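You operate a simulated robot arm through the tools that you are given. There is no shell and no other tool.

The job below is to be done with a simulated two-armed robot. You get a single attempt, and the scene is never put back.

## Task
Scrub the greasy pan clean with the soapy sponge.
Fine: dip the sponge in the teal plastic bowl first and put it back after; leave the pan on the drainer.

Only the result counts: the job must be done as asked and must still hold three seconds after the hand-in. Knocking over, shifting, dropping, spilling or breaking anything else fails it.

## Robot
Two 7-joint arms with two-finger grippers on one trunk that stands fixed in place. Base frame: the origin is at the foot of the trunk, x ahead of it, y to its left, z up; the work surface is at about z = 910. Units: mm, degrees, N and s.
The left shoulder is at [33, 174, 1278], the right one opposite. With the tool pointing down near the work surface each hand reaches from about 100 to 820 mm from the base axis, measured 20 degrees to its own side. Payload 2.94 kg a hand.
The TCP of each hand is the grasp point between the finger pads, 30 mm short of the fingertips. In the tool frame z runs along the fingers and y along their closing line. The gripper opens to 138 mm; its body begins 109 mm behind the TCP.
Orientation is that of the tool frame in the base frame, as a unit quaternion [w, x, y, z]. With the fingers straight down and closing along the base's y, the tool's x points along the base's -x, its y along +y and its z along -z.

## Interface
- The arms move only by the tool nudge_tool. It takes "left_commands", "right_commands" or both (then of equal length, played together; a hand with none holds still); each is a list of rows, each a list of 7 numbers: the finger opening in mm, from 0 to 138, then the shift along the tool's x, y, z in mm, then the turn, a rotation vector about the tool's x, y, z in degrees. In form: [[hand, x, y, z, ax, ay, az], ...]. A call has 1 to 20 rows; each row is the pose to reach, as a shift and turn from the pose commanded when the call began, along the tool's axes at that moment. Rows are played at 5 a second. More than 50 mm and 8.6 degrees between two rows, or a gripper value outside its range, and nothing of the call is played. Where a pose cannot be reached the arm comes as near as it can. A force on the tool above 70 N (or 10 N above the force at the start of the call, whichever is more), or a blocked arm, ends the call early, and 0.2 s more pass. Each finger travels about 45 mm/s and halts on what it meets, pressing with about 39 N; the grip force reading is that of the motor and also rises with nothing between the fingers. The clock runs only during rows and for 0.2 s after the last one: add rows that repeat a pose to give the fingers time. It gives the time, the measured TCP pose, the force on the tool (base axes), the opening and the grip force at its end, in the units of the frame above (readings bear some noise), with the torque about the TCP (base axes, N m) and any sound that the robot's microphone picked up, and new pictures: "pictures" is both (left out), scene, wrist or none (wrist: the cameras of the hands that moved).
- Cameras (640 x 400 px; columns grow to the right, rows downward): "scene" is now at [76.9, -37.6, 1748.5]; the picture's right is [-0.45, -0.89, -0.00], its down [-0.70, 0.36, -0.62] and it looks along [0.55, -0.28, -0.79] (base axes); focal length 317 px, centre (320, 200). "left" rides on the left gripper at [71, -19, -146] in its tool frame; the picture's right is [0.26, 0.96, 0.00], its down [-0.85, 0.23, -0.48] and it looks along [-0.46, 0.13, 0.88] (tool axes); focal length 280 px, centre (320, 200). "right" rides on the right gripper at [71, 19, -146] in its tool frame; the picture's right is [-0.26, 0.96, 0.00], its down [-0.85, -0.23, -0.48] and it looks along [-0.46, -0.12, 0.88] (tool axes); focal length 280 px, centre (320, 200). There is no depth. A picture from a camera that has moved, and an enlarged one, comes with that camera's place and axes in the base frame and with its lens.
- move_column(by): moves the trunk up (or, below 0, down) by that many mm; the arms and the scene camera ride with it, the base frame stays. It gives what a move gives, with no picture.
- head_to(pan, tilt): turns the head with the scene camera to pan (to the left, within 120 degrees either way) and tilt (down, from -29 to 69), counted from straight ahead of the robot (the tilt from the chest, where the trunk bows). It gives what a move gives, and a new picture of the scene camera.
- close_up(camera, box): a new picture of the part [left, top, right, bottom] of that camera's present view, enlarged. No time passes.
- sign_off(): hands the job in; it is judged then, once.

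Nothing tells you positions but the pictures and the camera data. Unless the task says otherwise, let go and move clear before handing in.

The tools are called after ">>>" as name(argument=value, ...) on one line, values as JSON. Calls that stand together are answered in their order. nudge_tool: Moves the arms, as the interface text tells. Its arguments: {"type":"object","properties":{"left_commands":{"type":"array","items":{"type":"array","items":{"type":"number"}}},"right_commands":{"type":"array","items":{"type":"array","items":{"type":"number"}}},"pictures":{"type":"string","enum":["both","scene","wrist","none"]}},"required":[]} The other tools are called the same way: move_column (by) moves the trunk up or down; head_to (pan, tilt) turns the head that bears the scene camera; close_up (camera, box) takes an enlarged picture of a part of a camera's view; sign_off () hands the job in.

At the start:

```text
time_s: 0.0
left_ee_pos: [585.6, -63.2, 1368.5]
left_tool_rot: [0.0, -0.001, 1.0, 0.0]
left_contact_force: [-0.2, -0.7, -0.1]
left_ft_torque: [-0.04, -0.02, 0.04]
left_grip_width: 137.8
left_finger_force: 0.0
right_ee_pos: [390.2, -589.0, 1248.5]
right_tool_rot: [0.0, -0.001, 1.0, -0.001]
right_contact_force: [0.7, 0.6, 0.0]
right_ft_torque: [0.01, -0.04, -0.02]
right_grip_width: 138.0
right_finger_force: 0.1
trunk travel left (down, up): [-450.0, 284.0]
head pan, tilt (commanded): [-27.1, 51.7]
```

scene: 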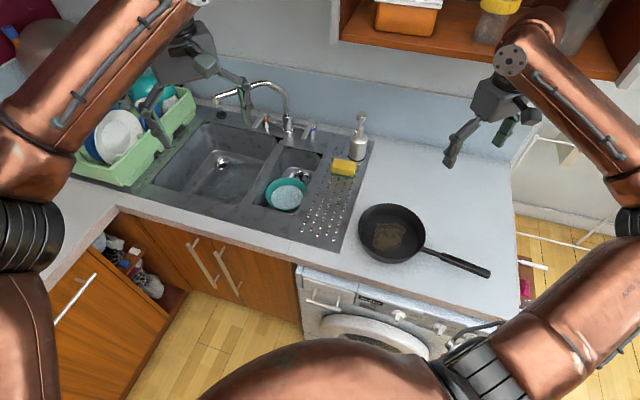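
right: 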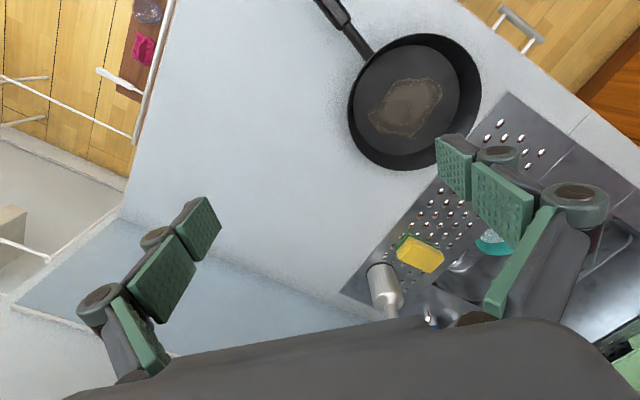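
left: 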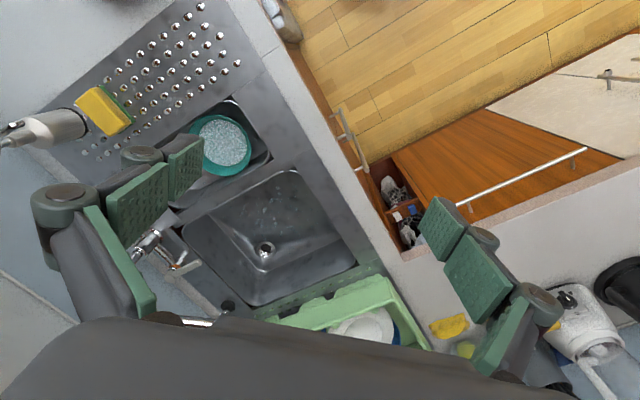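

I see the pan with a greasy patch on the counter to the right of the sink. The yellow sponge is on the perforated draining board by the soap bottle, and the teal bowl is in the small basin. I'll enlarge these areas before moving anything.

>>> close_up(camera="scene", box=[240, 100, 400, 260])

>>> close_up(camera="scene", box=[340, 180, 500, 290])

>>> close_up(camera="left", box=[0, 0, 300, 200])

>>> close_up(camera="right", box=[300, 0, 640, 340])

>>> close_up(camera="scene", box=[60, 50, 260, 200])

```text
2.50 times, centred on (320, 180) of scene
camera zoom: at [76.9, -37.6, 1748.5], right [-0.45, -0.89, 0.0], down [-0.7, 0.36, -0.62], along [0.55, -0.28, -0.79], focal length 793 px, centre (320, 250)
```

zoom: 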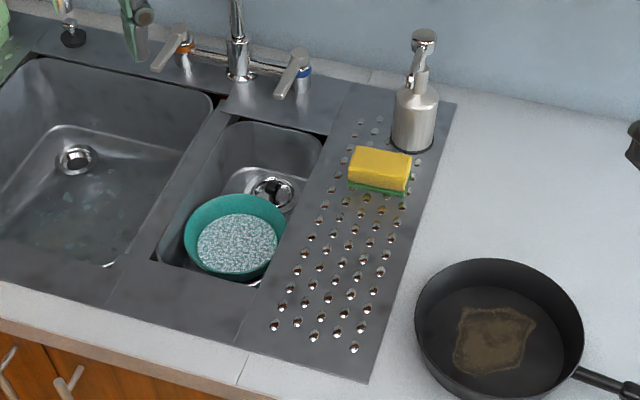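

```text
3.64 times, centred on (420, 235) of scene
camera zoom: at [76.9, -37.6, 1748.5], right [-0.45, -0.89, 0.0], down [-0.7, 0.36, -0.62], along [0.55, -0.28, -0.79], focal length 1153 px, centre (-44, 73)
```

zoom: 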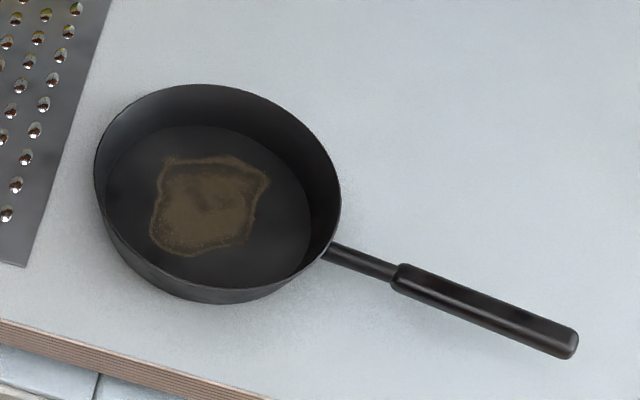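

```text
2.00 times, centred on (150, 100) of left
camera zoom: at [514.4, -82.4, 1514.6], right [-0.26, 0.96, 0.0], down [0.85, 0.23, 0.48], along [0.46, 0.13, -0.88], focal length 561 px, centre (660, 400)
```

zoom: 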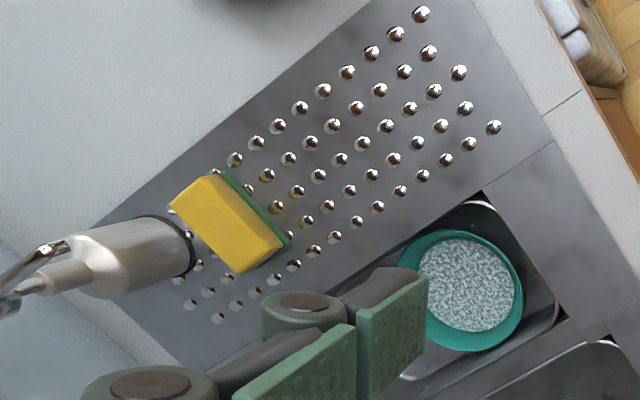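

```text
1.18 times, centred on (470, 170) of right
camera zoom: at [320.1, -569.2, 1394.5], right [0.26, 0.97, 0.0], down [0.85, -0.23, 0.48], along [0.46, -0.12, -0.88], focal length 330 px, centre (144, 235)
```

zoom: 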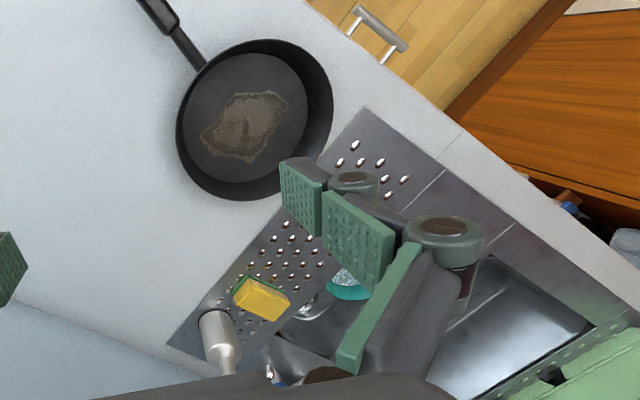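

```text
2.67 times, centred on (160, 125) of scene
camera zoom: at [76.9, -37.6, 1748.5], right [-0.45, -0.89, 0.0], down [-0.7, 0.36, -0.62], along [0.55, -0.28, -0.79], focal length 846 px, centre (747, 400)
```

zoom: 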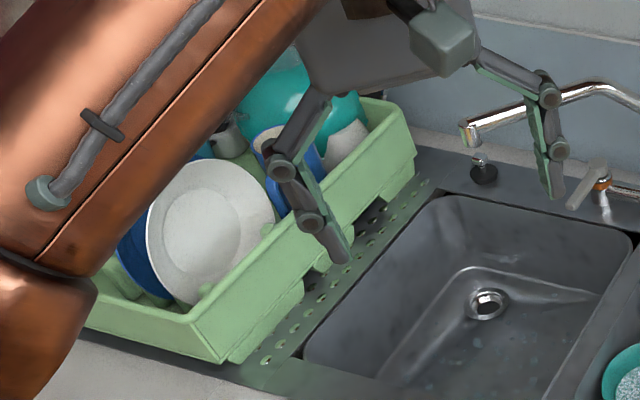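

The draining board looks rotated about 45° to my base frame. The sponge lies yellow side up with its green pad down, and the bowl sits down in the small basin. I'll zoom in further for accurate sponge, bowl and pan geometry.

>>> close_up(camera="scene", box=[320, 130, 384, 194])

>>> close_up(camera="left", box=[60, 70, 160, 150])

>>> close_up(camera="right", box=[350, 200, 500, 330])

>>> close_up(camera="scene", box=[250, 160, 320, 220])

>>> close_up(camera="left", box=[170, 90, 290, 200])

```text
6.25 times, centred on (352, 162) of scene
camera zoom: at [76.9, -37.6, 1748.5], right [-0.45, -0.89, 0.0], down [-0.7, 0.36, -0.62], along [0.55, -0.28, -0.79], focal length 1982 px, centre (120, 438)
```

zoom: 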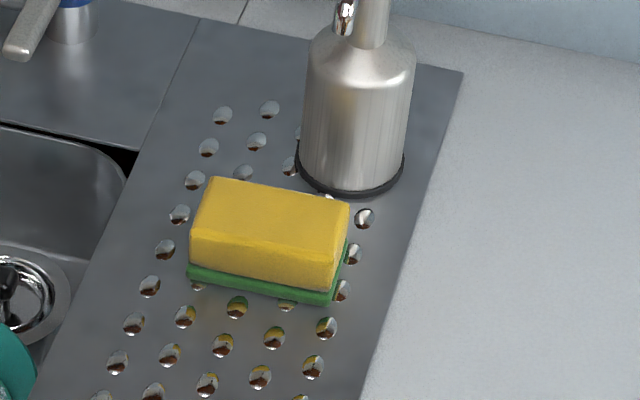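

```text
5.00 times, centred on (110, 110) of left
camera zoom: at [514.4, -82.4, 1514.6], right [-0.26, 0.96, 0.0], down [0.85, 0.23, 0.48], along [0.46, 0.13, -0.88], focal length 1402 px, centre (1370, 650)
```

zoom: 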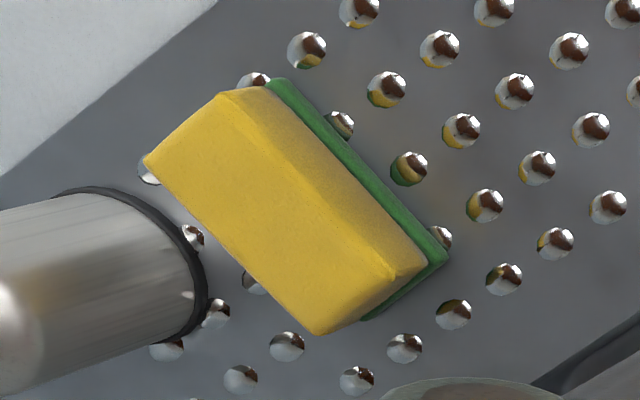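

```text
3.08 times, centred on (425, 265) of right
camera zoom: at [320.1, -569.2, 1394.5], right [0.26, 0.97, 0.0], down [0.85, -0.23, 0.48], along [0.46, -0.12, -0.88], focal length 863 px, centre (-3, 0)
```

zoom: 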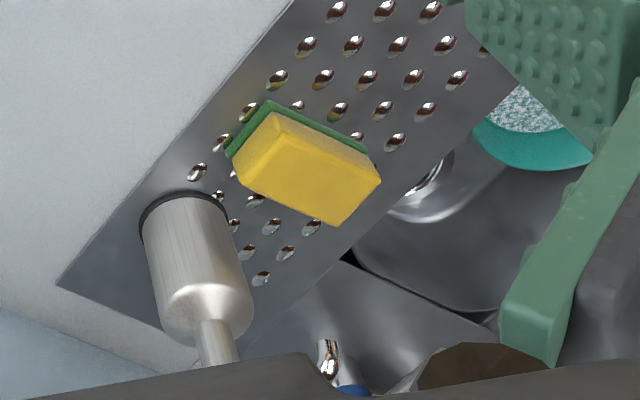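

```text
6.67 times, centred on (285, 190) of scene
camera zoom: at [76.9, -37.6, 1748.5], right [-0.45, -0.89, 0.0], down [-0.7, 0.36, -0.62], along [0.55, -0.28, -0.79], focal length 2114 px, centre (553, 267)
```

zoom: 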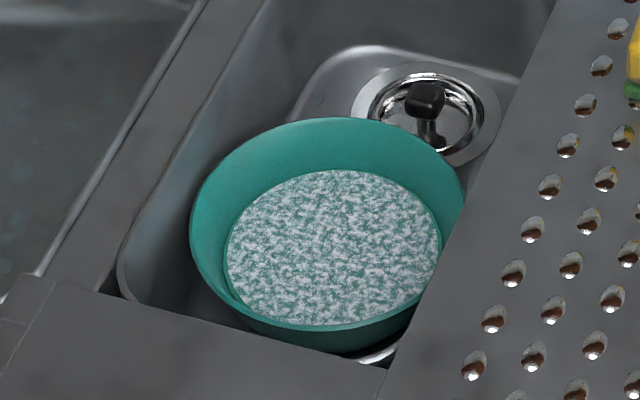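

```text
3.64 times, centred on (230, 145) of left
camera zoom: at [514.4, -82.4, 1514.6], right [-0.26, 0.96, 0.0], down [0.85, 0.23, 0.48], along [0.46, 0.13, -0.88], focal length 1020 px, centre (647, 400)
```

zoom: 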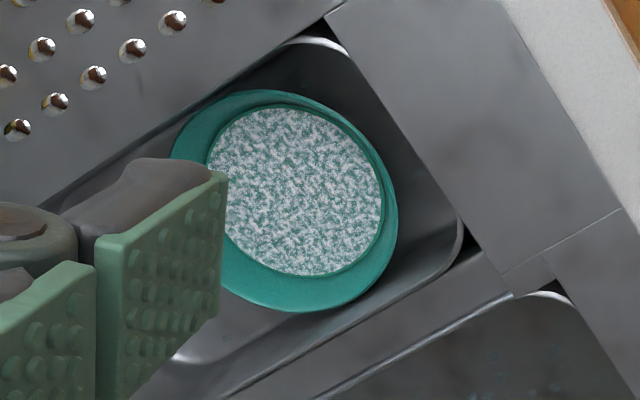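

Triangulating from the scene and left cameras:

| Item | Position (mm) | Other details |
|---|---|---|
| Sponge | about [738, -470] | about 82×44×38 mm, top z≈952, long axis about 46° |
| Bowl | rim centre about [771, -257, 875] | water z≈855 |
| Pan | centre about [439, -462] | rim diameter about 205 mm |

The sponge is near the edge of the right arm's reach, so I'll lower the trunk first.

>>> move_column(by=-120)

```text
time_s: 1.5
left_ee_pos: [584.8, -60.9, 1249.2]
left_tool_rot: [0.0, 0.0, 1.0, 0.0]
left_contact_force: [0.0, -0.5, -0.5]
left_ft_torque: [0.03, -0.02, -0.01]
left_grip_width: 138.0
left_finger_force: 0.0
right_ee_pos: [390.1, -589.5, 1128.2]
right_tool_rot: [-0.001, 0.0, 1.0, 0.0]
right_contact_force: [-0.2, -1.1, 0.1]
right_ft_torque: [-0.05, -0.05, -0.01]
right_grip_width: 138.1
right_finger_force: 0.0
trunk travel left (down, up): [-330.0, 404.0]
head pan, tilt (commanded): [-27.1, 51.7]
```

The trunk is lowered with no contact. The soap pump's nozzle sticks out near the sponge, so I'll check it from all cameras before going near it.

>>> close_up(camera="scene", box=[310, 80, 410, 170])

>>> close_up(camera="left", box=[0, 60, 160, 180])

>>> close_up(camera="right", box=[320, 200, 520, 340])

>>> close_up(camera="scene", box=[0, 0, 640, 400])

```text
4.44 times, centred on (360, 125) of scene
camera zoom: at [126.6, -37.5, 1628.3], right [-0.45, -0.89, 0.0], down [-0.7, 0.36, -0.62], along [0.55, -0.28, -0.79], focal length 1410 px, centre (142, 533)
```

zoom: 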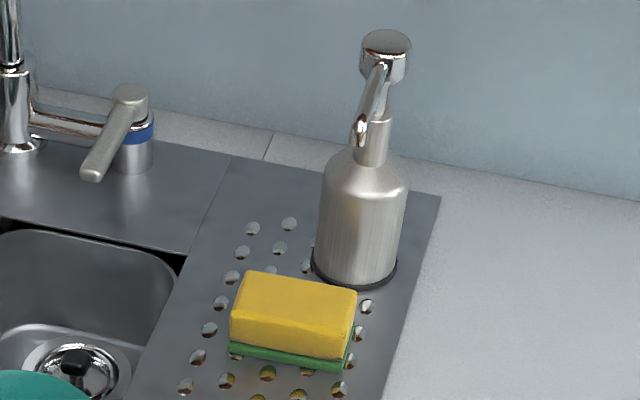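

```text
3.33 times, centred on (80, 120) of left
camera zoom: at [513.4, -82.4, 1395.5], right [-0.26, 0.97, 0.0], down [0.85, 0.23, 0.48], along [0.46, 0.12, -0.88], focal length 935 px, centre (1120, 467)
```

zoom: 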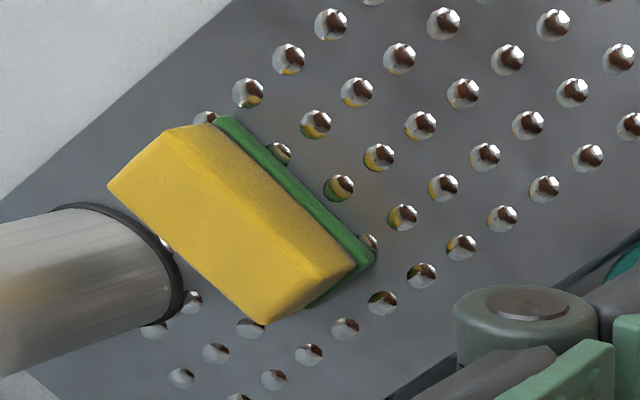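

```text
2.86 times, centred on (420, 270) of right
camera zoom: at [319.4, -569.1, 1274.9], right [0.26, 0.97, 0.0], down [0.85, -0.23, 0.48], along [0.46, -0.12, -0.88], focal length 801 px, centre (34, 0)
```

zoom: 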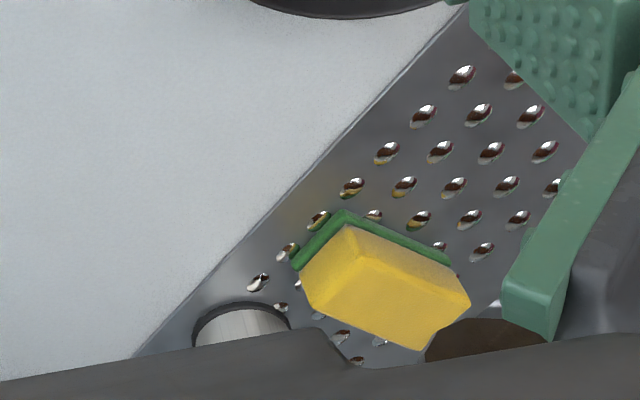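

```text
1.00 times, centred on (320, 200) of scene (not enlarged: the box is as wide or as high as the picture)
camera zoom: at [126.6, -37.5, 1628.3], right [-0.45, -0.89, 0.0], down [-0.7, 0.36, -0.62], along [0.55, -0.28, -0.79], focal length 317 px, centre (320, 200)
```

zoom: 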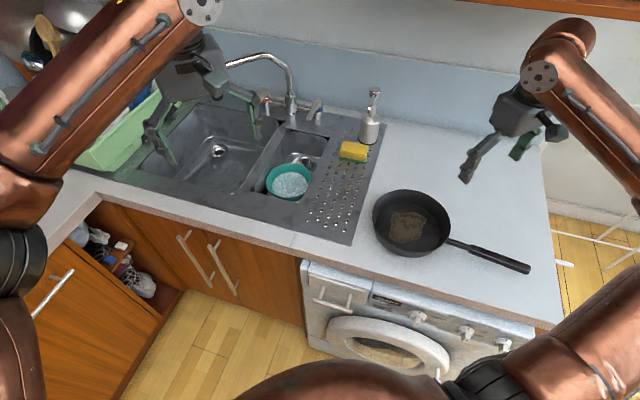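

The pump nozzle droops toward the robot above the sponge's back side, so the grasp orientation matters. I'll look at the gripper's own shape next.

>>> close_up(camera="scene", box=[440, 60, 580, 200])

>>> close_up(camera="scene", box=[130, 20, 290, 180])

>>> close_up(camera="right", box=[0, 0, 640, 400])

```text
2.86 times, centred on (510, 130) of scene
camera zoom: at [126.6, -37.5, 1628.3], right [-0.45, -0.89, 0.0], down [-0.7, 0.36, -0.62], along [0.55, -0.28, -0.79], focal length 906 px, centre (-223, 400)
```

zoom: 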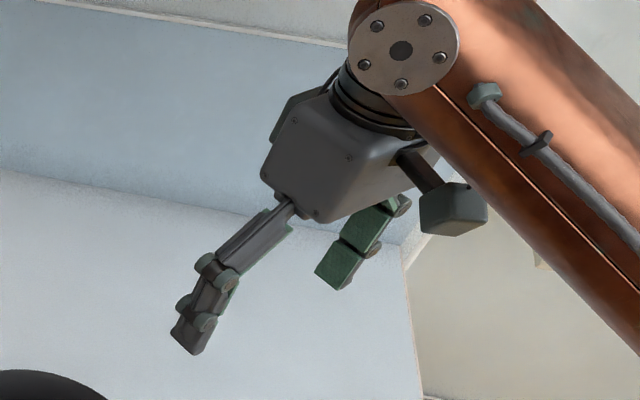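

```text
2.50 times, centred on (210, 100) of scene
camera zoom: at [126.6, -37.5, 1628.3], right [-0.45, -0.89, 0.0], down [-0.7, 0.36, -0.62], along [0.55, -0.28, -0.79], focal length 793 px, centre (595, 450)
```

zoom: 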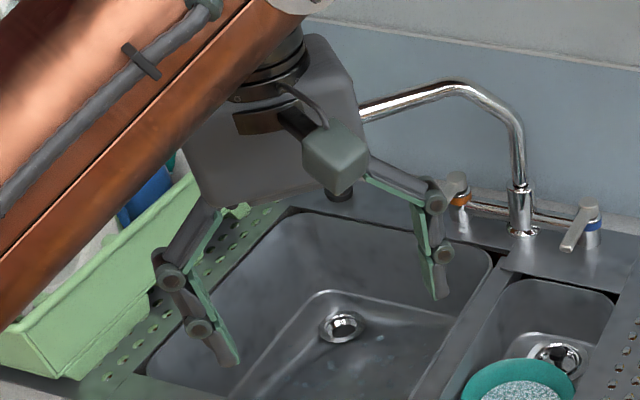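

```text
1.00 times, centred on (320, 200) of right (not enlarged: the box is as wide or as high as the picture)
camera zoom: at [319.4, -569.1, 1274.9], right [0.26, 0.97, 0.0], down [0.85, -0.23, 0.48], along [0.46, -0.12, -0.88], focal length 280 px, centre (320, 200)
```

zoom: 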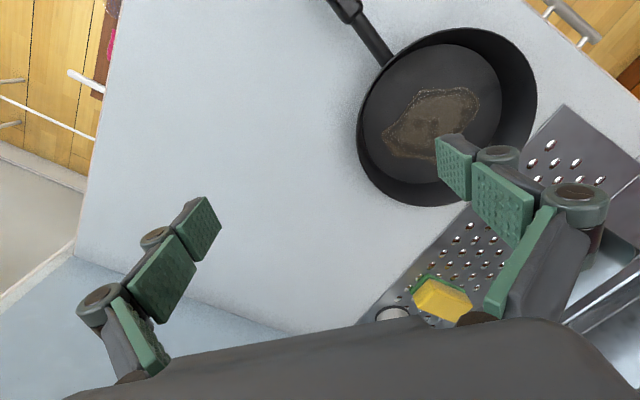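

The gripper knuckles bulge outward, so I'll grasp the sponge by its long ends, with the palm tilted about 15° toward the robot to stay clear of the pump. First I'll move the right hand above the sponge.

>>> nudge_tool(right_commands=[[125, -34.8, 11.95, -0.2, 0.57, -1.43, 4.32], [125, -69.6, 23.9, -0.4, 1.14, -2.85, 8.65], [125, -104.4, 35.85, -0.6, 1.71, -4.28, 12.97], [125, -139.2, 47.8, -0.8, 2.28, -5.71, 17.3], [125, -174, 59.75, -1, 2.85, -7.14, 21.62], [125, -208.8, 71.7, -1.2, 3.41, -8.56, 25.94], [125, -243.6, 83.65, -1.4, 3.98, -9.99, 30.27], [125, -278.4, 95.6, -1.6, 4.55, -11.42, 34.59], [125, -313.2, 107.55, -1.8, 5.12, -12.84, 38.92], [125, -348, 119.5, -2, 5.69, -14.27, 43.24], [125, -348, 119.5, -2, 5.69, -14.27, 43.24]])

```text
time_s: 3.9
left_ee_pos: [582.7, -64.9, 1250.0]
left_tool_rot: [0.001, 0.003, 1.0, 0.0]
left_contact_force: [-1.7, 0.2, 1.2]
left_ft_torque: [0.05, -0.05, -0.02]
left_grip_width: 138.0
left_finger_force: 0.0
right_ee_pos: [694.1, -477.4, 1126.0]
right_tool_rot: [0.124, 0.37, 0.92, -0.048]
right_contact_force: [-0.4, -0.8, 0.7]
right_ft_torque: [0.05, -0.09, 0.04]
right_grip_width: 124.9
right_finger_force: 0.1
right hand out of reach, approached as far as the arm can: row 9, 10, 11
trunk travel left (down, up): [-330.0, 404.0]
head pan, tilt (commanded): [-27.1, 51.7]
camera scene: at [125.5, -38.0, 1628.3], right [-0.45, -0.89, 0.0], down [-0.7, 0.36, -0.62], along [0.55, -0.28, -0.78], focal length 317 px, centre (320, 200)
camera right: at [630.7, -389.6, 1249.1], right [0.85, 0.52, 0.07], down [0.34, -0.65, 0.68], along [0.4, -0.55, -0.73], focal length 280 px, centre (320, 200)
```

scene: 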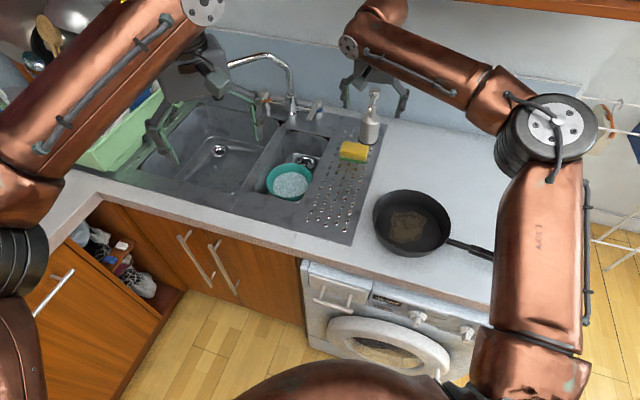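
right: 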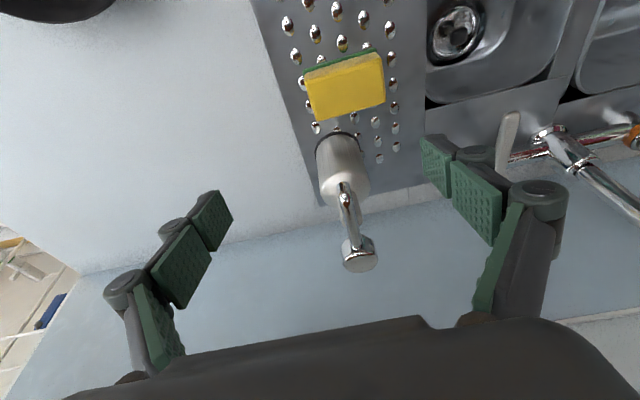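

The hand stopped about 44 mm short in x at this height, with the orientation reached. I'll go straight down to a height still above the sponge and see whether the reach improves.

>>> nudge_tool(right_commands=[[125, 8.4, 0, 31.4, 0, 0, 0], [125, 16.8, 0, 62.8, 0, 0, 0], [125, 25.2, 0, 94.2, 0, 0, 0], [125, 33.6, 0, 125.6, 0, 0, 0], [125, 33.6, 0, 125.6, 0, 0, 0]])

```text
time_s: 5.1
left_ee_pos: [586.8, -61.4, 1249.7]
left_tool_rot: [0.0, 0.0, 1.0, 0.0]
left_contact_force: [-0.2, 0.8, -0.8]
left_ft_torque: [-0.01, 0.0, -0.02]
left_grip_width: 138.0
left_finger_force: 0.0
right_ee_pos: [694.1, -472.5, 995.8]
right_tool_rot: [0.122, 0.367, 0.921, -0.048]
right_contact_force: [-0.9, 0.8, -0.7]
right_ft_torque: [0.01, 0.0, -0.03]
right_grip_width: 125.1
right_finger_force: 0.0
right hand out of reach, approached as far as the arm can: row 4, 5
trunk travel left (down, up): [-330.0, 404.0]
head pan, tilt (commanded): [-27.1, 51.7]
camera scene: at [127.5, -36.7, 1628.0], right [-0.45, -0.89, 0.0], down [-0.7, 0.36, -0.62], along [0.55, -0.28, -0.79], focal length 317 px, centre (320, 200)
camera right: at [631.0, -385.9, 1117.9], right [0.85, 0.53, 0.07], down [0.35, -0.65, 0.68], along [0.4, -0.55, -0.73], focal length 280 px, centre (320, 200)
```

scene: 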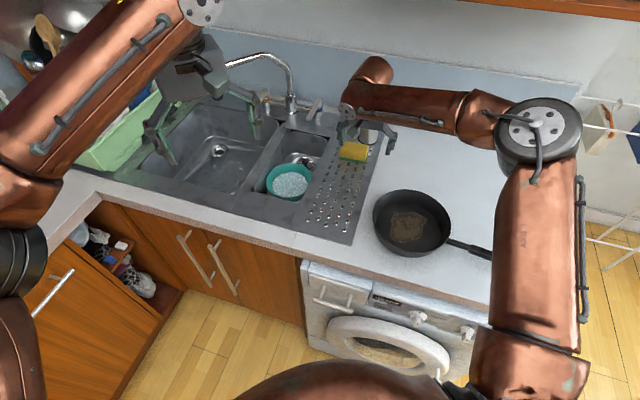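
right: 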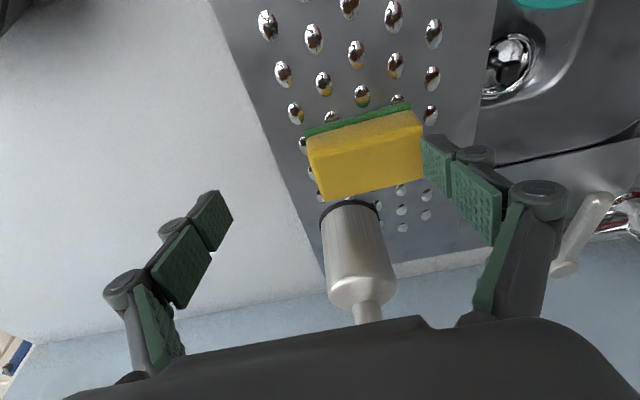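

The reach boundary barely changes with height. Tilting the hand further outward about the closing line should gain reach and keep the pads flat on the sponge's ends, so I'll test a 30° tilt while staying above the sponge.

>>> nudge_tool(right_commands=[[125, -7.8, 0, -29, 0, -5, 0], [125, -7.8, 0, -29, 0, -10, 0], [125, -7.8, 0, -29, 0, -15, 0], [125, -22, 16, -25, 0, -15, 0], [125, -36.9, 32.1, -21.2, 0, -15, 0], [125, -36.9, 32.1, -21.2, 0, -15, 0]])

```text
time_s: 6.5
left_ee_pos: [585.5, -61.5, 1249.6]
left_tool_rot: [0.0, 0.0, 1.0, 0.0]
left_contact_force: [0.1, -0.3, 0.7]
left_ft_torque: [-0.03, 0.0, 0.0]
left_grip_width: 138.0
left_finger_force: 0.1
right_ee_pos: [732.0, -473.1, 1027.9]
right_tool_rot: [0.242, 0.356, 0.898, -0.095]
right_contact_force: [0.3, 0.3, -0.4]
right_ft_torque: [-0.02, -0.01, 0.0]
right_grip_width: 125.0
right_finger_force: 0.1
right hand out of reach, approached as far as the arm can: row 5, 6
trunk travel left (down, up): [-330.0, 404.0]
head pan, tilt (commanded): [-27.1, 51.7]
camera scene: at [127.0, -36.1, 1628.1], right [-0.45, -0.89, 0.0], down [-0.7, 0.36, -0.62], along [0.55, -0.28, -0.79], focal length 317 px, centre (320, 200)
camera right: at [647.8, -365.9, 1118.5], right [0.83, 0.55, 0.13], down [0.2, -0.51, 0.84], along [0.52, -0.67, -0.53], focal length 280 px, centre (320, 200)
```

scene: 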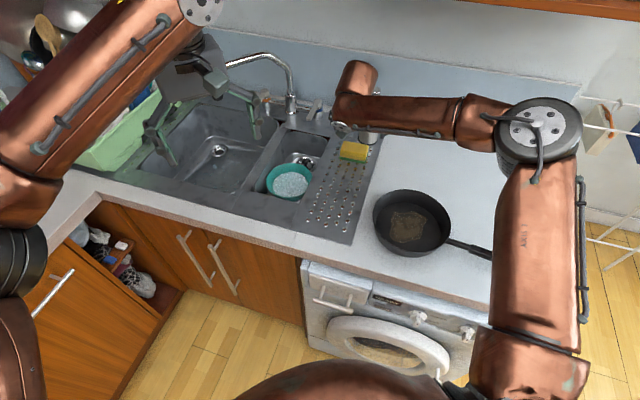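
right: 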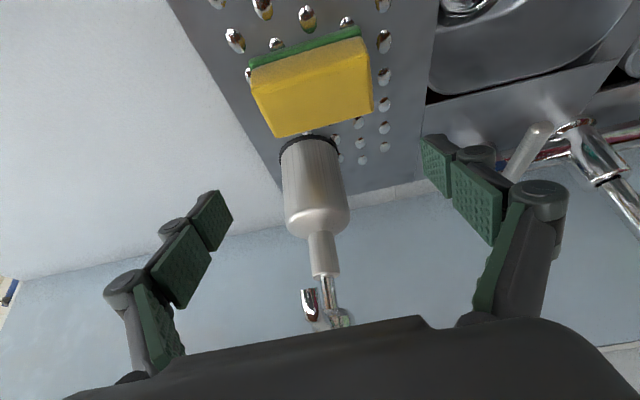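

With 30° of tilt the hand sits almost exactly above the sponge. I'll enlarge the wrist view to check alignment before descending.

>>> close_up(camera="right", box=[200, 0, 440, 160])

>>> close_up(camera="scene", box=[290, 50, 450, 190])

>>> close_up(camera="left", box=[0, 0, 240, 200])

```text
2.50 times, centred on (320, 80) of right
camera zoom: at [647.8, -365.9, 1118.5], right [0.83, 0.55, 0.13], down [0.2, -0.51, 0.84], along [0.52, -0.67, -0.53], focal length 701 px, centre (320, 500)
```

zoom: 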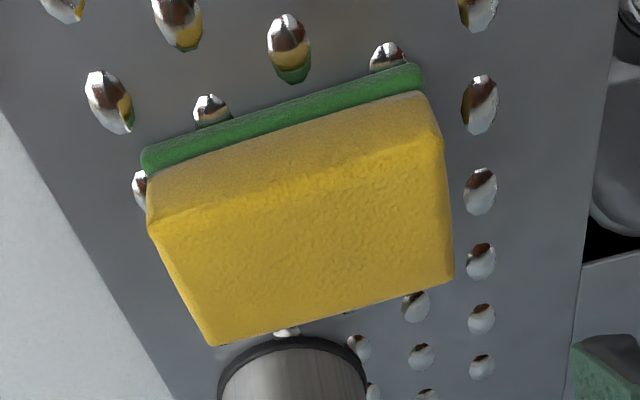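

```text
2.86 times, centred on (370, 120) of scene
camera zoom: at [127.0, -36.1, 1628.1], right [-0.45, -0.89, 0.0], down [-0.7, 0.36, -0.62], along [0.55, -0.28, -0.79], focal length 906 px, centre (177, 429)
```

zoom: 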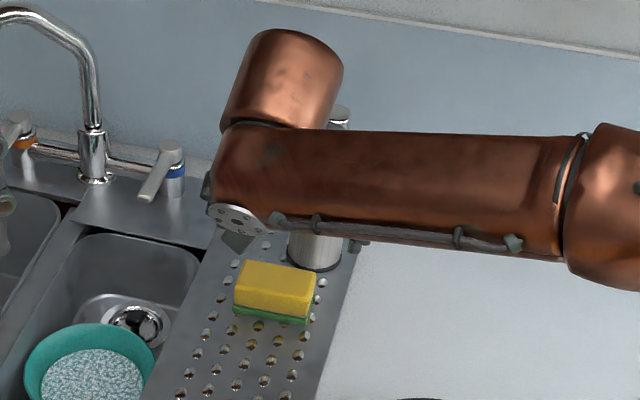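

```text
2.00 times, centred on (120, 100) of left
camera zoom: at [514.0, -81.1, 1394.9], right [-0.26, 0.96, 0.0], down [0.85, 0.23, 0.48], along [0.46, 0.12, -0.88], focal length 561 px, centre (720, 400)
```

zoom: 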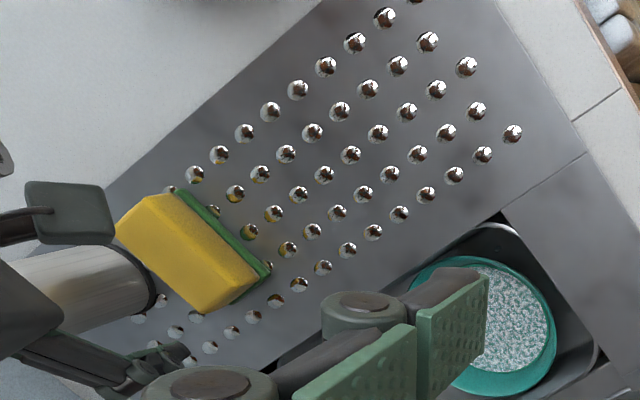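

The wrist view confirms the sponge at about [738, -468] with its long axis at 46°, matching the closing line. I'll descend in steps to just above it, shifting slightly in y.

>>> nudge_tool(right_commands=[[125, 9.1, 2.4, 11.3, 0, 0, 0], [125, 18.3, 4.8, 22.5, 0, 0, 0], [125, 27.4, 7.25, 33.8, 0, 0, 0], [125, 27.4, 7.25, 33.8, 0, 0, 0]])

>>> close_up(camera="left", box=[0, 20, 180, 200])

```text
time_s: 7.5
left_ee_pos: [585.2, -61.2, 1248.4]
left_tool_rot: [0.0, 0.0, 1.0, 0.001]
left_contact_force: [-0.3, -0.5, 0.6]
left_ft_torque: [-0.01, 0.01, -0.01]
left_grip_width: 138.2
left_finger_force: 0.1
right_ee_pos: [719.4, -466.6, 987.0]
right_tool_rot: [0.241, 0.357, 0.898, -0.095]
right_contact_force: [-0.1, -0.5, 0.3]
right_ft_torque: [0.02, 0.0, -0.01]
right_grip_width: 124.9
right_finger_force: 0.1
right hand out of reach, approached as far as the arm can: row 1, 2, 3, 4
trunk travel left (down, up): [-330.0, 404.0]
head pan, tilt (commanded): [-27.1, 51.7]
camera scene: at [127.4, -37.1, 1628.0], right [-0.45, -0.89, 0.0], down [-0.7, 0.36, -0.62], along [0.55, -0.28, -0.79], focal length 317 px, centre (320, 200)
camera right: at [636.3, -359.7, 1078.7], right [0.83, 0.55, 0.13], down [0.2, -0.51, 0.84], along [0.52, -0.67, -0.53], focal length 280 px, centre (320, 200)
```

scene: 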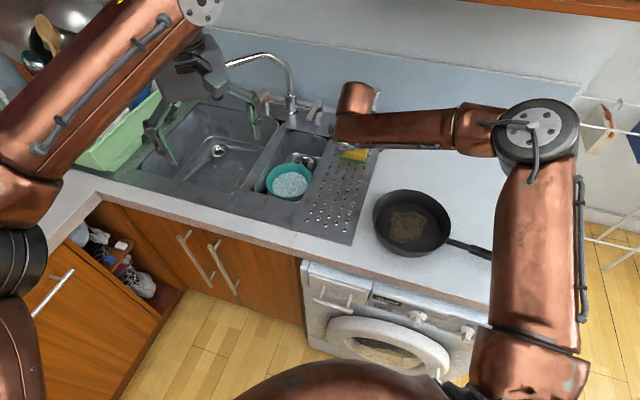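
right: 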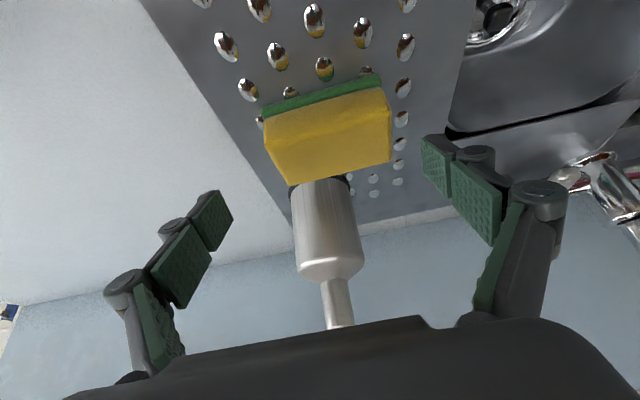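

```text
2.22 times, centred on (90, 110) of left
camera zoom: at [514.5, -81.8, 1394.6], right [-0.26, 0.96, 0.0], down [0.85, 0.23, 0.48], along [0.46, 0.13, -0.88], focal length 623 px, centre (831, 400)
```

zoom: 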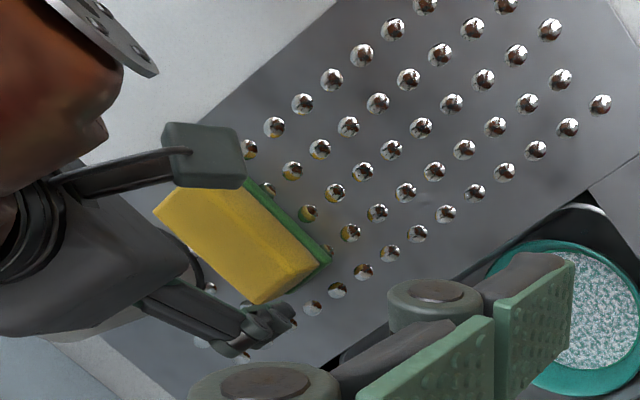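

Reach shrinks as the hand goes lower, so the trunk needs to come down further. I'll lift the right hand straight up and move the left hand up and away, then lower the trunk.

>>> nudge_tool(right_commands=[[125, -11, 0, -19, 0, 0, 0], [125, -22, 0, -38, 0, 0, 0], [125, -33, 0, -57, 0, 0, 0], [125, -44, 0, -76, 0, 0, 0], [125, -55, 0, -95.3, 0, 0, 0]], left_commands=[[138, 10, 36, -20, 0, 0, 0], [138, 20, 72, -40, 0, 0, 0], [138, 30, 108, -60, 0, 0, 0], [138, 40, 144, -80, 0, 0, 0], [138, 50, 180, -100, 0, 0, 0]], pictures="none")

>>> move_column(by=-110)

```text
time_s: 8.7
left_ee_pos: [533.6, 118.7, 1349.5]
left_tool_rot: [0.001, 0.0, 1.0, -0.002]
left_contact_force: [-0.9, -0.5, 0.0]
left_ft_torque: [-0.04, -0.07, 0.01]
left_grip_width: 137.9
left_finger_force: 0.1
right_ee_pos: [718.4, -466.3, 1099.6]
right_tool_rot: [0.241, 0.357, 0.897, -0.096]
right_contact_force: [-0.6, 0.6, 1.2]
right_ft_torque: [0.0, -0.01, -0.03]
right_grip_width: 124.9
right_finger_force: 0.2
trunk travel left (down, up): [-330.0, 404.0]
head pan, tilt (commanded): [-27.1, 51.7]
```

```text
time_s: 10.1
left_ee_pos: [533.9, 118.5, 1240.0]
left_tool_rot: [0.001, 0.0, 1.0, 0.0]
left_contact_force: [-0.7, 0.8, -0.2]
left_ft_torque: [-0.02, -0.05, 0.0]
left_grip_width: 137.9
left_finger_force: 0.1
right_ee_pos: [719.6, -466.2, 988.9]
right_tool_rot: [0.24, 0.357, 0.898, -0.095]
right_contact_force: [0.6, -0.4, 0.1]
right_ft_torque: [-0.02, -0.04, -0.01]
right_grip_width: 125.2
right_finger_force: 0.1
trunk travel left (down, up): [-220.0, 514.0]
head pan, tilt (commanded): [-27.1, 51.7]
```

The trunk moved freely and the hand is back at the same height. Now I'll shift to the aligned position above the sponge.

>>> nudge_tool(right_commands=[[125, -2, 5.4, 3.4, 0, 0, 0], [125, -3.9, 10.85, 6.9, 0, 0, 0], [125, -3.9, 10.85, 6.9, 0, 0, 0]])

>>> close_up(camera="right", box=[100, 30, 500, 280])

>>> close_up(camera="left", box=[0, 0, 240, 200])

```text
time_s: 10.9
left_ee_pos: [536.3, 119.0, 1239.4]
left_tool_rot: [0.0, 0.0, 1.0, 0.0]
left_contact_force: [0.2, 0.5, 0.0]
left_ft_torque: [0.0, -0.02, -0.01]
left_grip_width: 138.0
left_finger_force: 0.0
right_ee_pos: [732.7, -464.4, 984.3]
right_tool_rot: [0.24, 0.358, 0.897, -0.096]
right_contact_force: [0.4, 0.6, 0.1]
right_ft_torque: [-0.01, 0.0, -0.03]
right_grip_width: 124.8
right_finger_force: 0.0
trunk travel left (down, up): [-220.0, 514.0]
head pan, tilt (commanded): [-27.1, 51.7]
camera scene: at [203.0, -36.6, 1514.0], right [-0.45, -0.89, 0.0], down [-0.7, 0.36, -0.62], along [0.55, -0.28, -0.79], focal length 317 px, centre (320, 200)
camera right: at [648.3, -356.3, 1074.9], right [0.83, 0.54, 0.13], down [0.2, -0.51, 0.84], along [0.52, -0.67, -0.53], focal length 280 px, centre (320, 200)
```

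scene: 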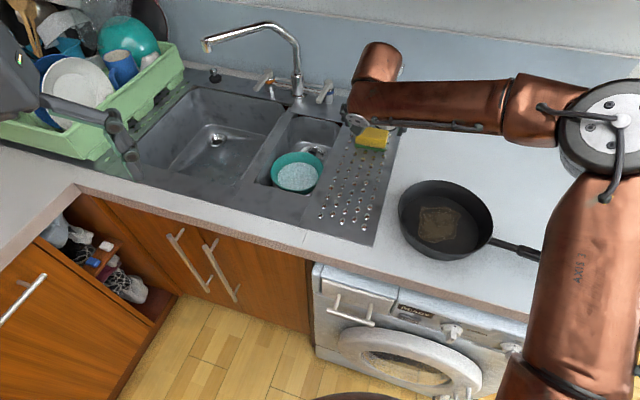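
right: 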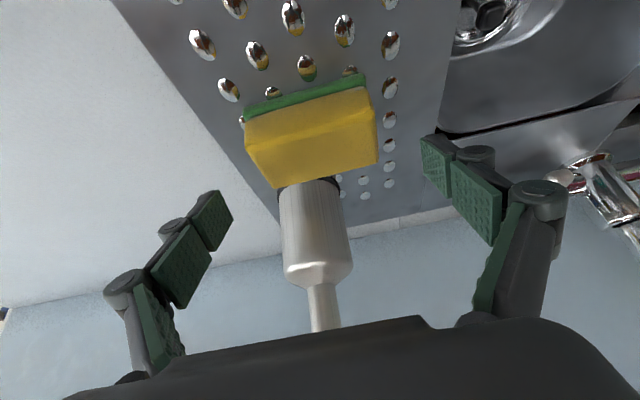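

```text
1.60 times, centred on (300, 155) of right
camera zoom: at [648.3, -356.3, 1074.9], right [0.83, 0.54, 0.13], down [0.2, -0.51, 0.84], along [0.52, -0.67, -0.53], focal length 449 px, centre (352, 272)
```

zoom: 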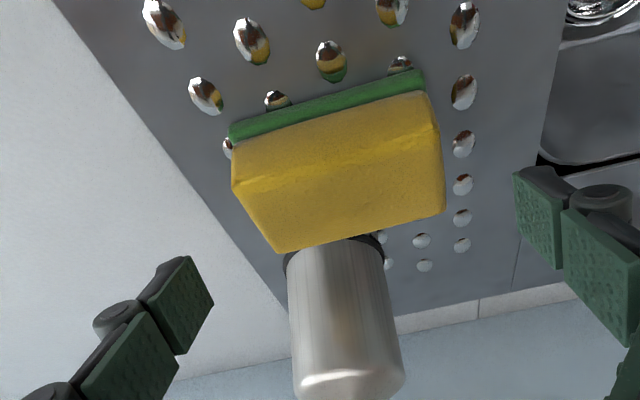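

```text
2.00 times, centred on (120, 100) of left
camera zoom: at [464.1, 98.5, 1384.7], right [-0.26, 0.96, 0.0], down [0.85, 0.23, 0.48], along [0.46, 0.12, -0.88], focal length 561 px, centre (720, 400)
```

zoom: 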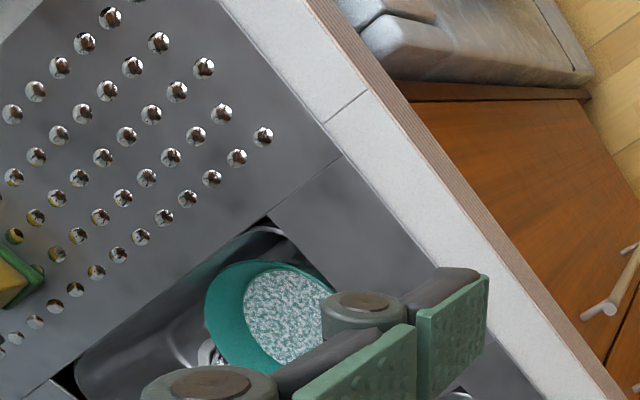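

The hand is aligned and within reach. I'll descend to grasp height (TCP z≈960), which leaves the fingertips just above the draining board's bumps.

>>> nudge_tool(right_commands=[[125, 4, 0, 7, 0, 0, 0], [125, 8, 0, 14, 0, 0, 0], [125, 12.1, 0, 21, 0, 0, 0], [125, 12.1, 0, 21, 0, 0, 0]])

>>> close_up(camera="right", box=[100, 30, 500, 280])

>>> close_up(camera="scene", box=[320, 70, 440, 170])

```text
time_s: 11.9
left_ee_pos: [534.2, 118.3, 1239.3]
left_tool_rot: [0.0, 0.0, 1.0, 0.0]
left_contact_force: [0.4, 0.8, -0.1]
left_ft_torque: [0.01, 0.01, -0.01]
left_grip_width: 138.1
left_finger_force: 0.1
right_ee_pos: [730.9, -463.7, 960.2]
right_tool_rot: [0.24, 0.357, 0.898, -0.096]
right_contact_force: [-0.3, 0.1, 0.7]
right_ft_torque: [0.0, 0.0, 0.01]
right_grip_width: 125.2
right_finger_force: 0.1
trunk travel left (down, up): [-220.0, 514.0]
head pan, tilt (commanded): [-27.1, 51.7]
camera scene: at [203.0, -36.7, 1514.0], right [-0.45, -0.89, 0.0], down [-0.7, 0.36, -0.62], along [0.55, -0.28, -0.79], focal length 317 px, centre (320, 200)
camera right: at [648.5, -356.7, 1050.4], right [0.83, 0.54, 0.13], down [0.2, -0.51, 0.84], along [0.52, -0.67, -0.53], focal length 280 px, centre (320, 200)
```

scene: 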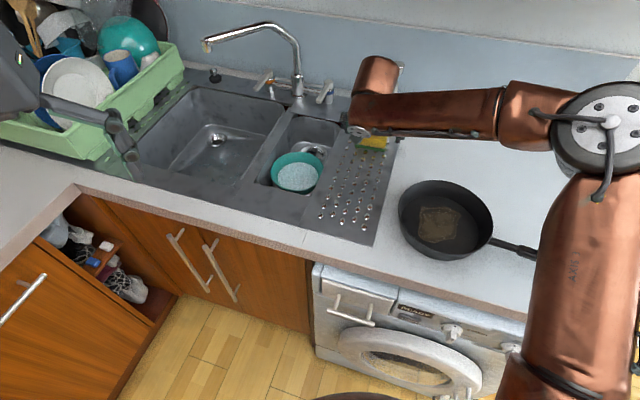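
right: 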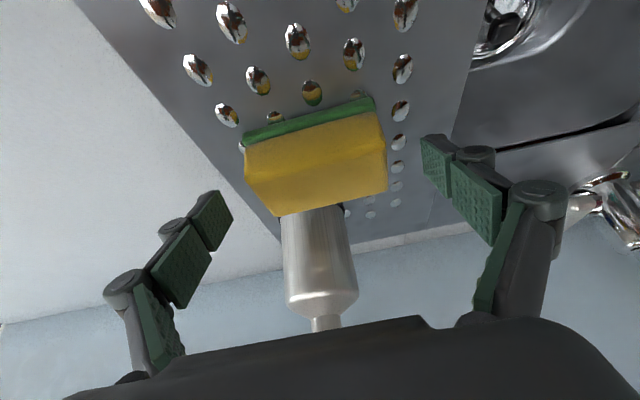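

```text
1.60 times, centred on (300, 155) of right
camera zoom: at [648.5, -356.7, 1050.4], right [0.83, 0.54, 0.13], down [0.2, -0.51, 0.84], along [0.52, -0.67, -0.53], focal length 449 px, centre (352, 272)
```

zoom: 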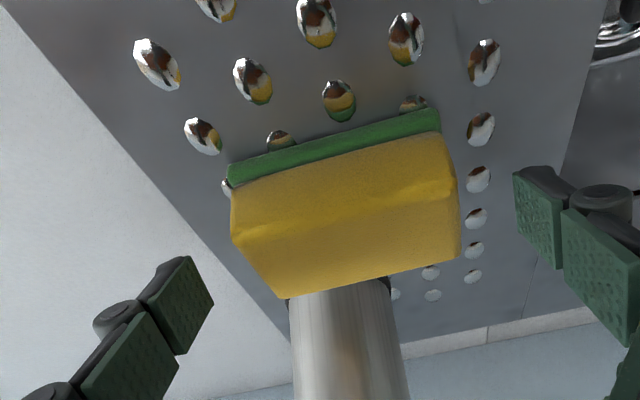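

```text
4.00 times, centred on (380, 120) of scene
camera zoom: at [203.0, -36.7, 1514.0], right [-0.45, -0.89, 0.0], down [-0.7, 0.36, -0.62], along [0.55, -0.28, -0.79], focal length 1269 px, centre (80, 520)
```

zoom: 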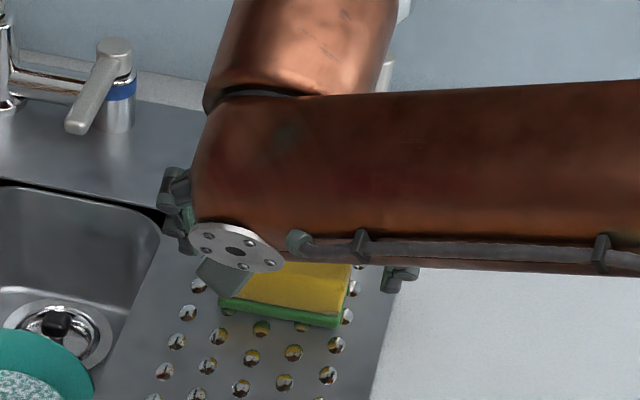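

The fingers straddle the sponge's ends symmetrically, so I'll close on it.

>>> nudge_tool(right_commands=[[110, 0, 0, 0, 0, 0, 0], [95, 0, 0, 0, 0, 0, 0], [80, 0, 0, 0, 0, 0, 0], [65, 0, 0, 0, 0, 0, 0], [60, 0, 0, 0, 0, 0, 0], [60, 0, 0, 0, 0, 0, 0], [60, 0, 0, 0, 0, 0, 0]])

>>> close_up(camera="right", box=[100, 30, 500, 280])

```text
time_s: 13.5
left_ee_pos: [536.3, 118.0, 1238.0]
left_tool_rot: [0.0, 0.0, 1.0, 0.0]
left_contact_force: [-0.5, 0.1, 0.7]
left_ft_torque: [0.04, 0.05, 0.02]
left_grip_width: 137.8
left_finger_force: 0.0
right_ee_pos: [732.3, -464.2, 960.0]
right_tool_rot: [0.24, 0.358, 0.897, -0.096]
right_contact_force: [-0.2, 0.4, 1.4]
right_ft_torque: [0.0, -0.02, 0.0]
right_grip_width: 83.3
right_finger_force: 38.5
trunk travel left (down, up): [-220.0, 514.0]
head pan, tilt (commanded): [-27.1, 51.7]
camera scene: at [203.0, -36.6, 1514.0], right [-0.45, -0.89, 0.0], down [-0.7, 0.36, -0.62], along [0.55, -0.28, -0.79], focal length 317 px, centre (320, 200)
camera right: at [648.6, -356.6, 1050.7], right [0.83, 0.54, 0.13], down [0.2, -0.51, 0.84], along [0.52, -0.67, -0.53], focal length 280 px, centre (320, 200)
```

scene: 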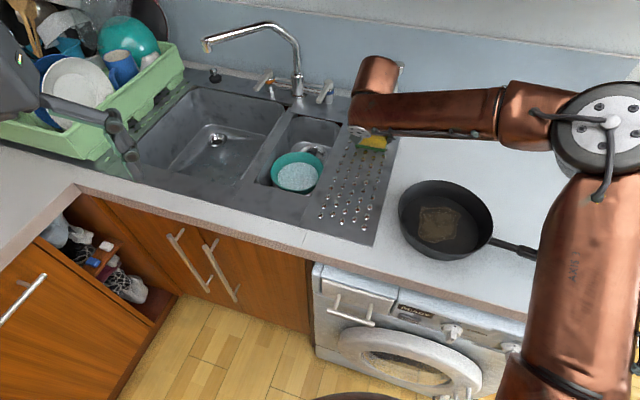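
right: 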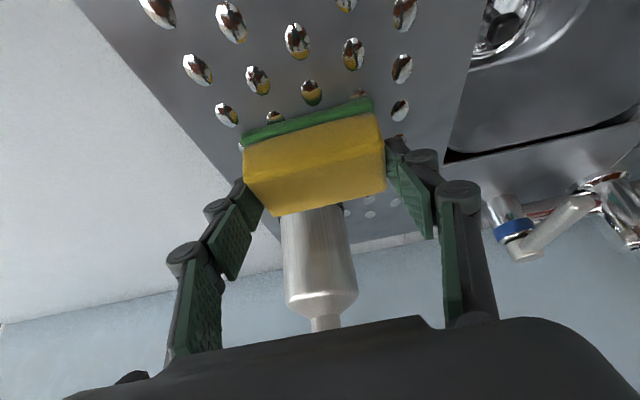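

```text
1.60 times, centred on (300, 155) of right
camera zoom: at [648.6, -356.6, 1050.7], right [0.83, 0.54, 0.13], down [0.2, -0.51, 0.84], along [0.52, -0.67, -0.53], focal length 449 px, centre (352, 272)
```

zoom: 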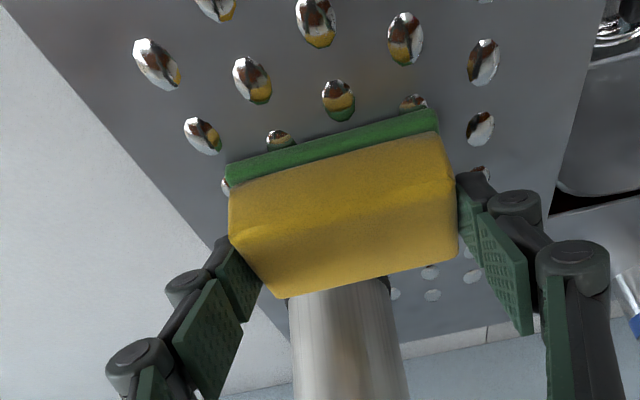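

The sponge is held at 83 mm and about 39 N. I'll lift it straight up and re-measure the bowl from the new camera positions.

>>> nudge_tool(right_commands=[[60, -5, 0, -8.7, 0, 0, 0], [60, -15, 0, -26, 0, 0, 0], [60, -27.5, 0, -47.6, 0, 0, 0], [60, -40, 0, -69.3, 0, 0, 0], [60, -40, 0, -69.3, 0, 0, 0]])

>>> close_up(camera="scene", box=[255, 130, 345, 210])

>>> close_up(camera="left", box=[80, 60, 260, 200])

```text
time_s: 14.7
left_ee_pos: [537.4, 116.9, 1238.4]
left_tool_rot: [0.0, 0.0, 1.0, 0.0]
left_contact_force: [0.8, -0.3, 0.1]
left_ft_torque: [0.01, -0.01, -0.02]
left_grip_width: 138.1
left_finger_force: 0.1
right_ee_pos: [731.6, -463.8, 1038.4]
right_tool_rot: [0.24, 0.357, 0.898, -0.095]
right_contact_force: [-0.2, -0.5, 0.1]
right_ft_torque: [-0.01, -0.01, -0.01]
right_grip_width: 83.3
right_finger_force: 39.0
trunk travel left (down, up): [-220.0, 514.0]
head pan, tilt (commanded): [-27.1, 51.7]
camera scene: at [203.5, -37.0, 1513.9], right [-0.45, -0.89, 0.0], down [-0.7, 0.36, -0.62], along [0.55, -0.28, -0.79], focal length 317 px, centre (320, 200)
camera right: at [648.6, -356.6, 1129.4], right [0.83, 0.54, 0.13], down [0.2, -0.51, 0.84], along [0.52, -0.67, -0.53], focal length 280 px, centre (320, 200)
```

scene: 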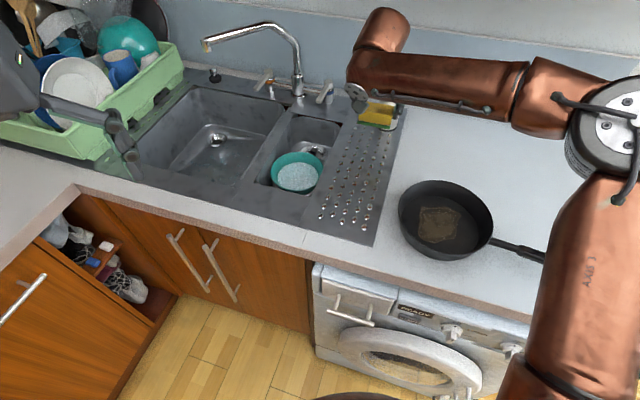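
right: 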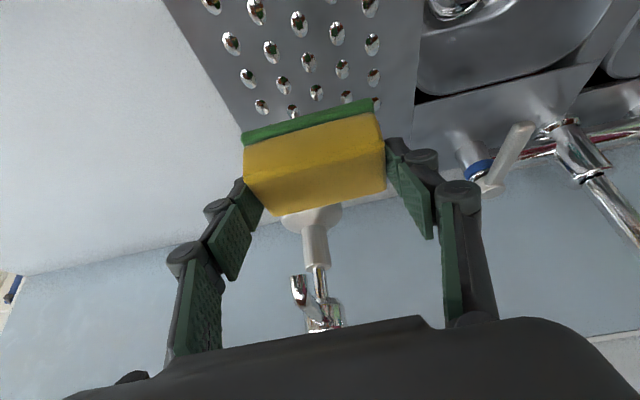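

```text
5.00 times, centred on (300, 170) of scene
camera zoom: at [203.5, -37.0, 1513.9], right [-0.45, -0.89, 0.0], down [-0.7, 0.36, -0.62], along [0.55, -0.28, -0.79], focal length 1586 px, centre (420, 350)
```

zoom: 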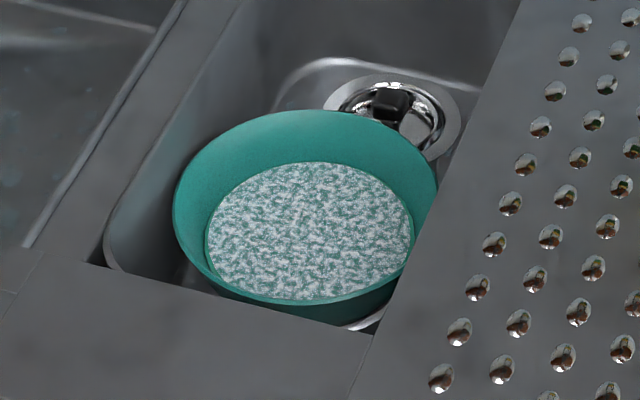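

```text
2.86 times, centred on (170, 130) of left
camera zoom: at [464.7, 98.1, 1384.5], right [-0.26, 0.96, 0.0], down [0.85, 0.23, 0.48], along [0.46, 0.13, -0.88], focal length 801 px, centre (749, 400)
```

zoom: 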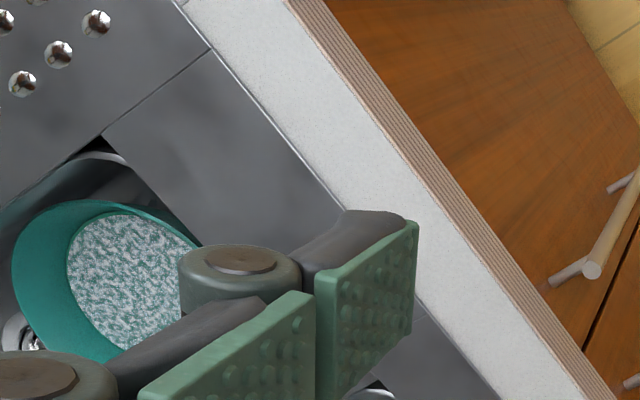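

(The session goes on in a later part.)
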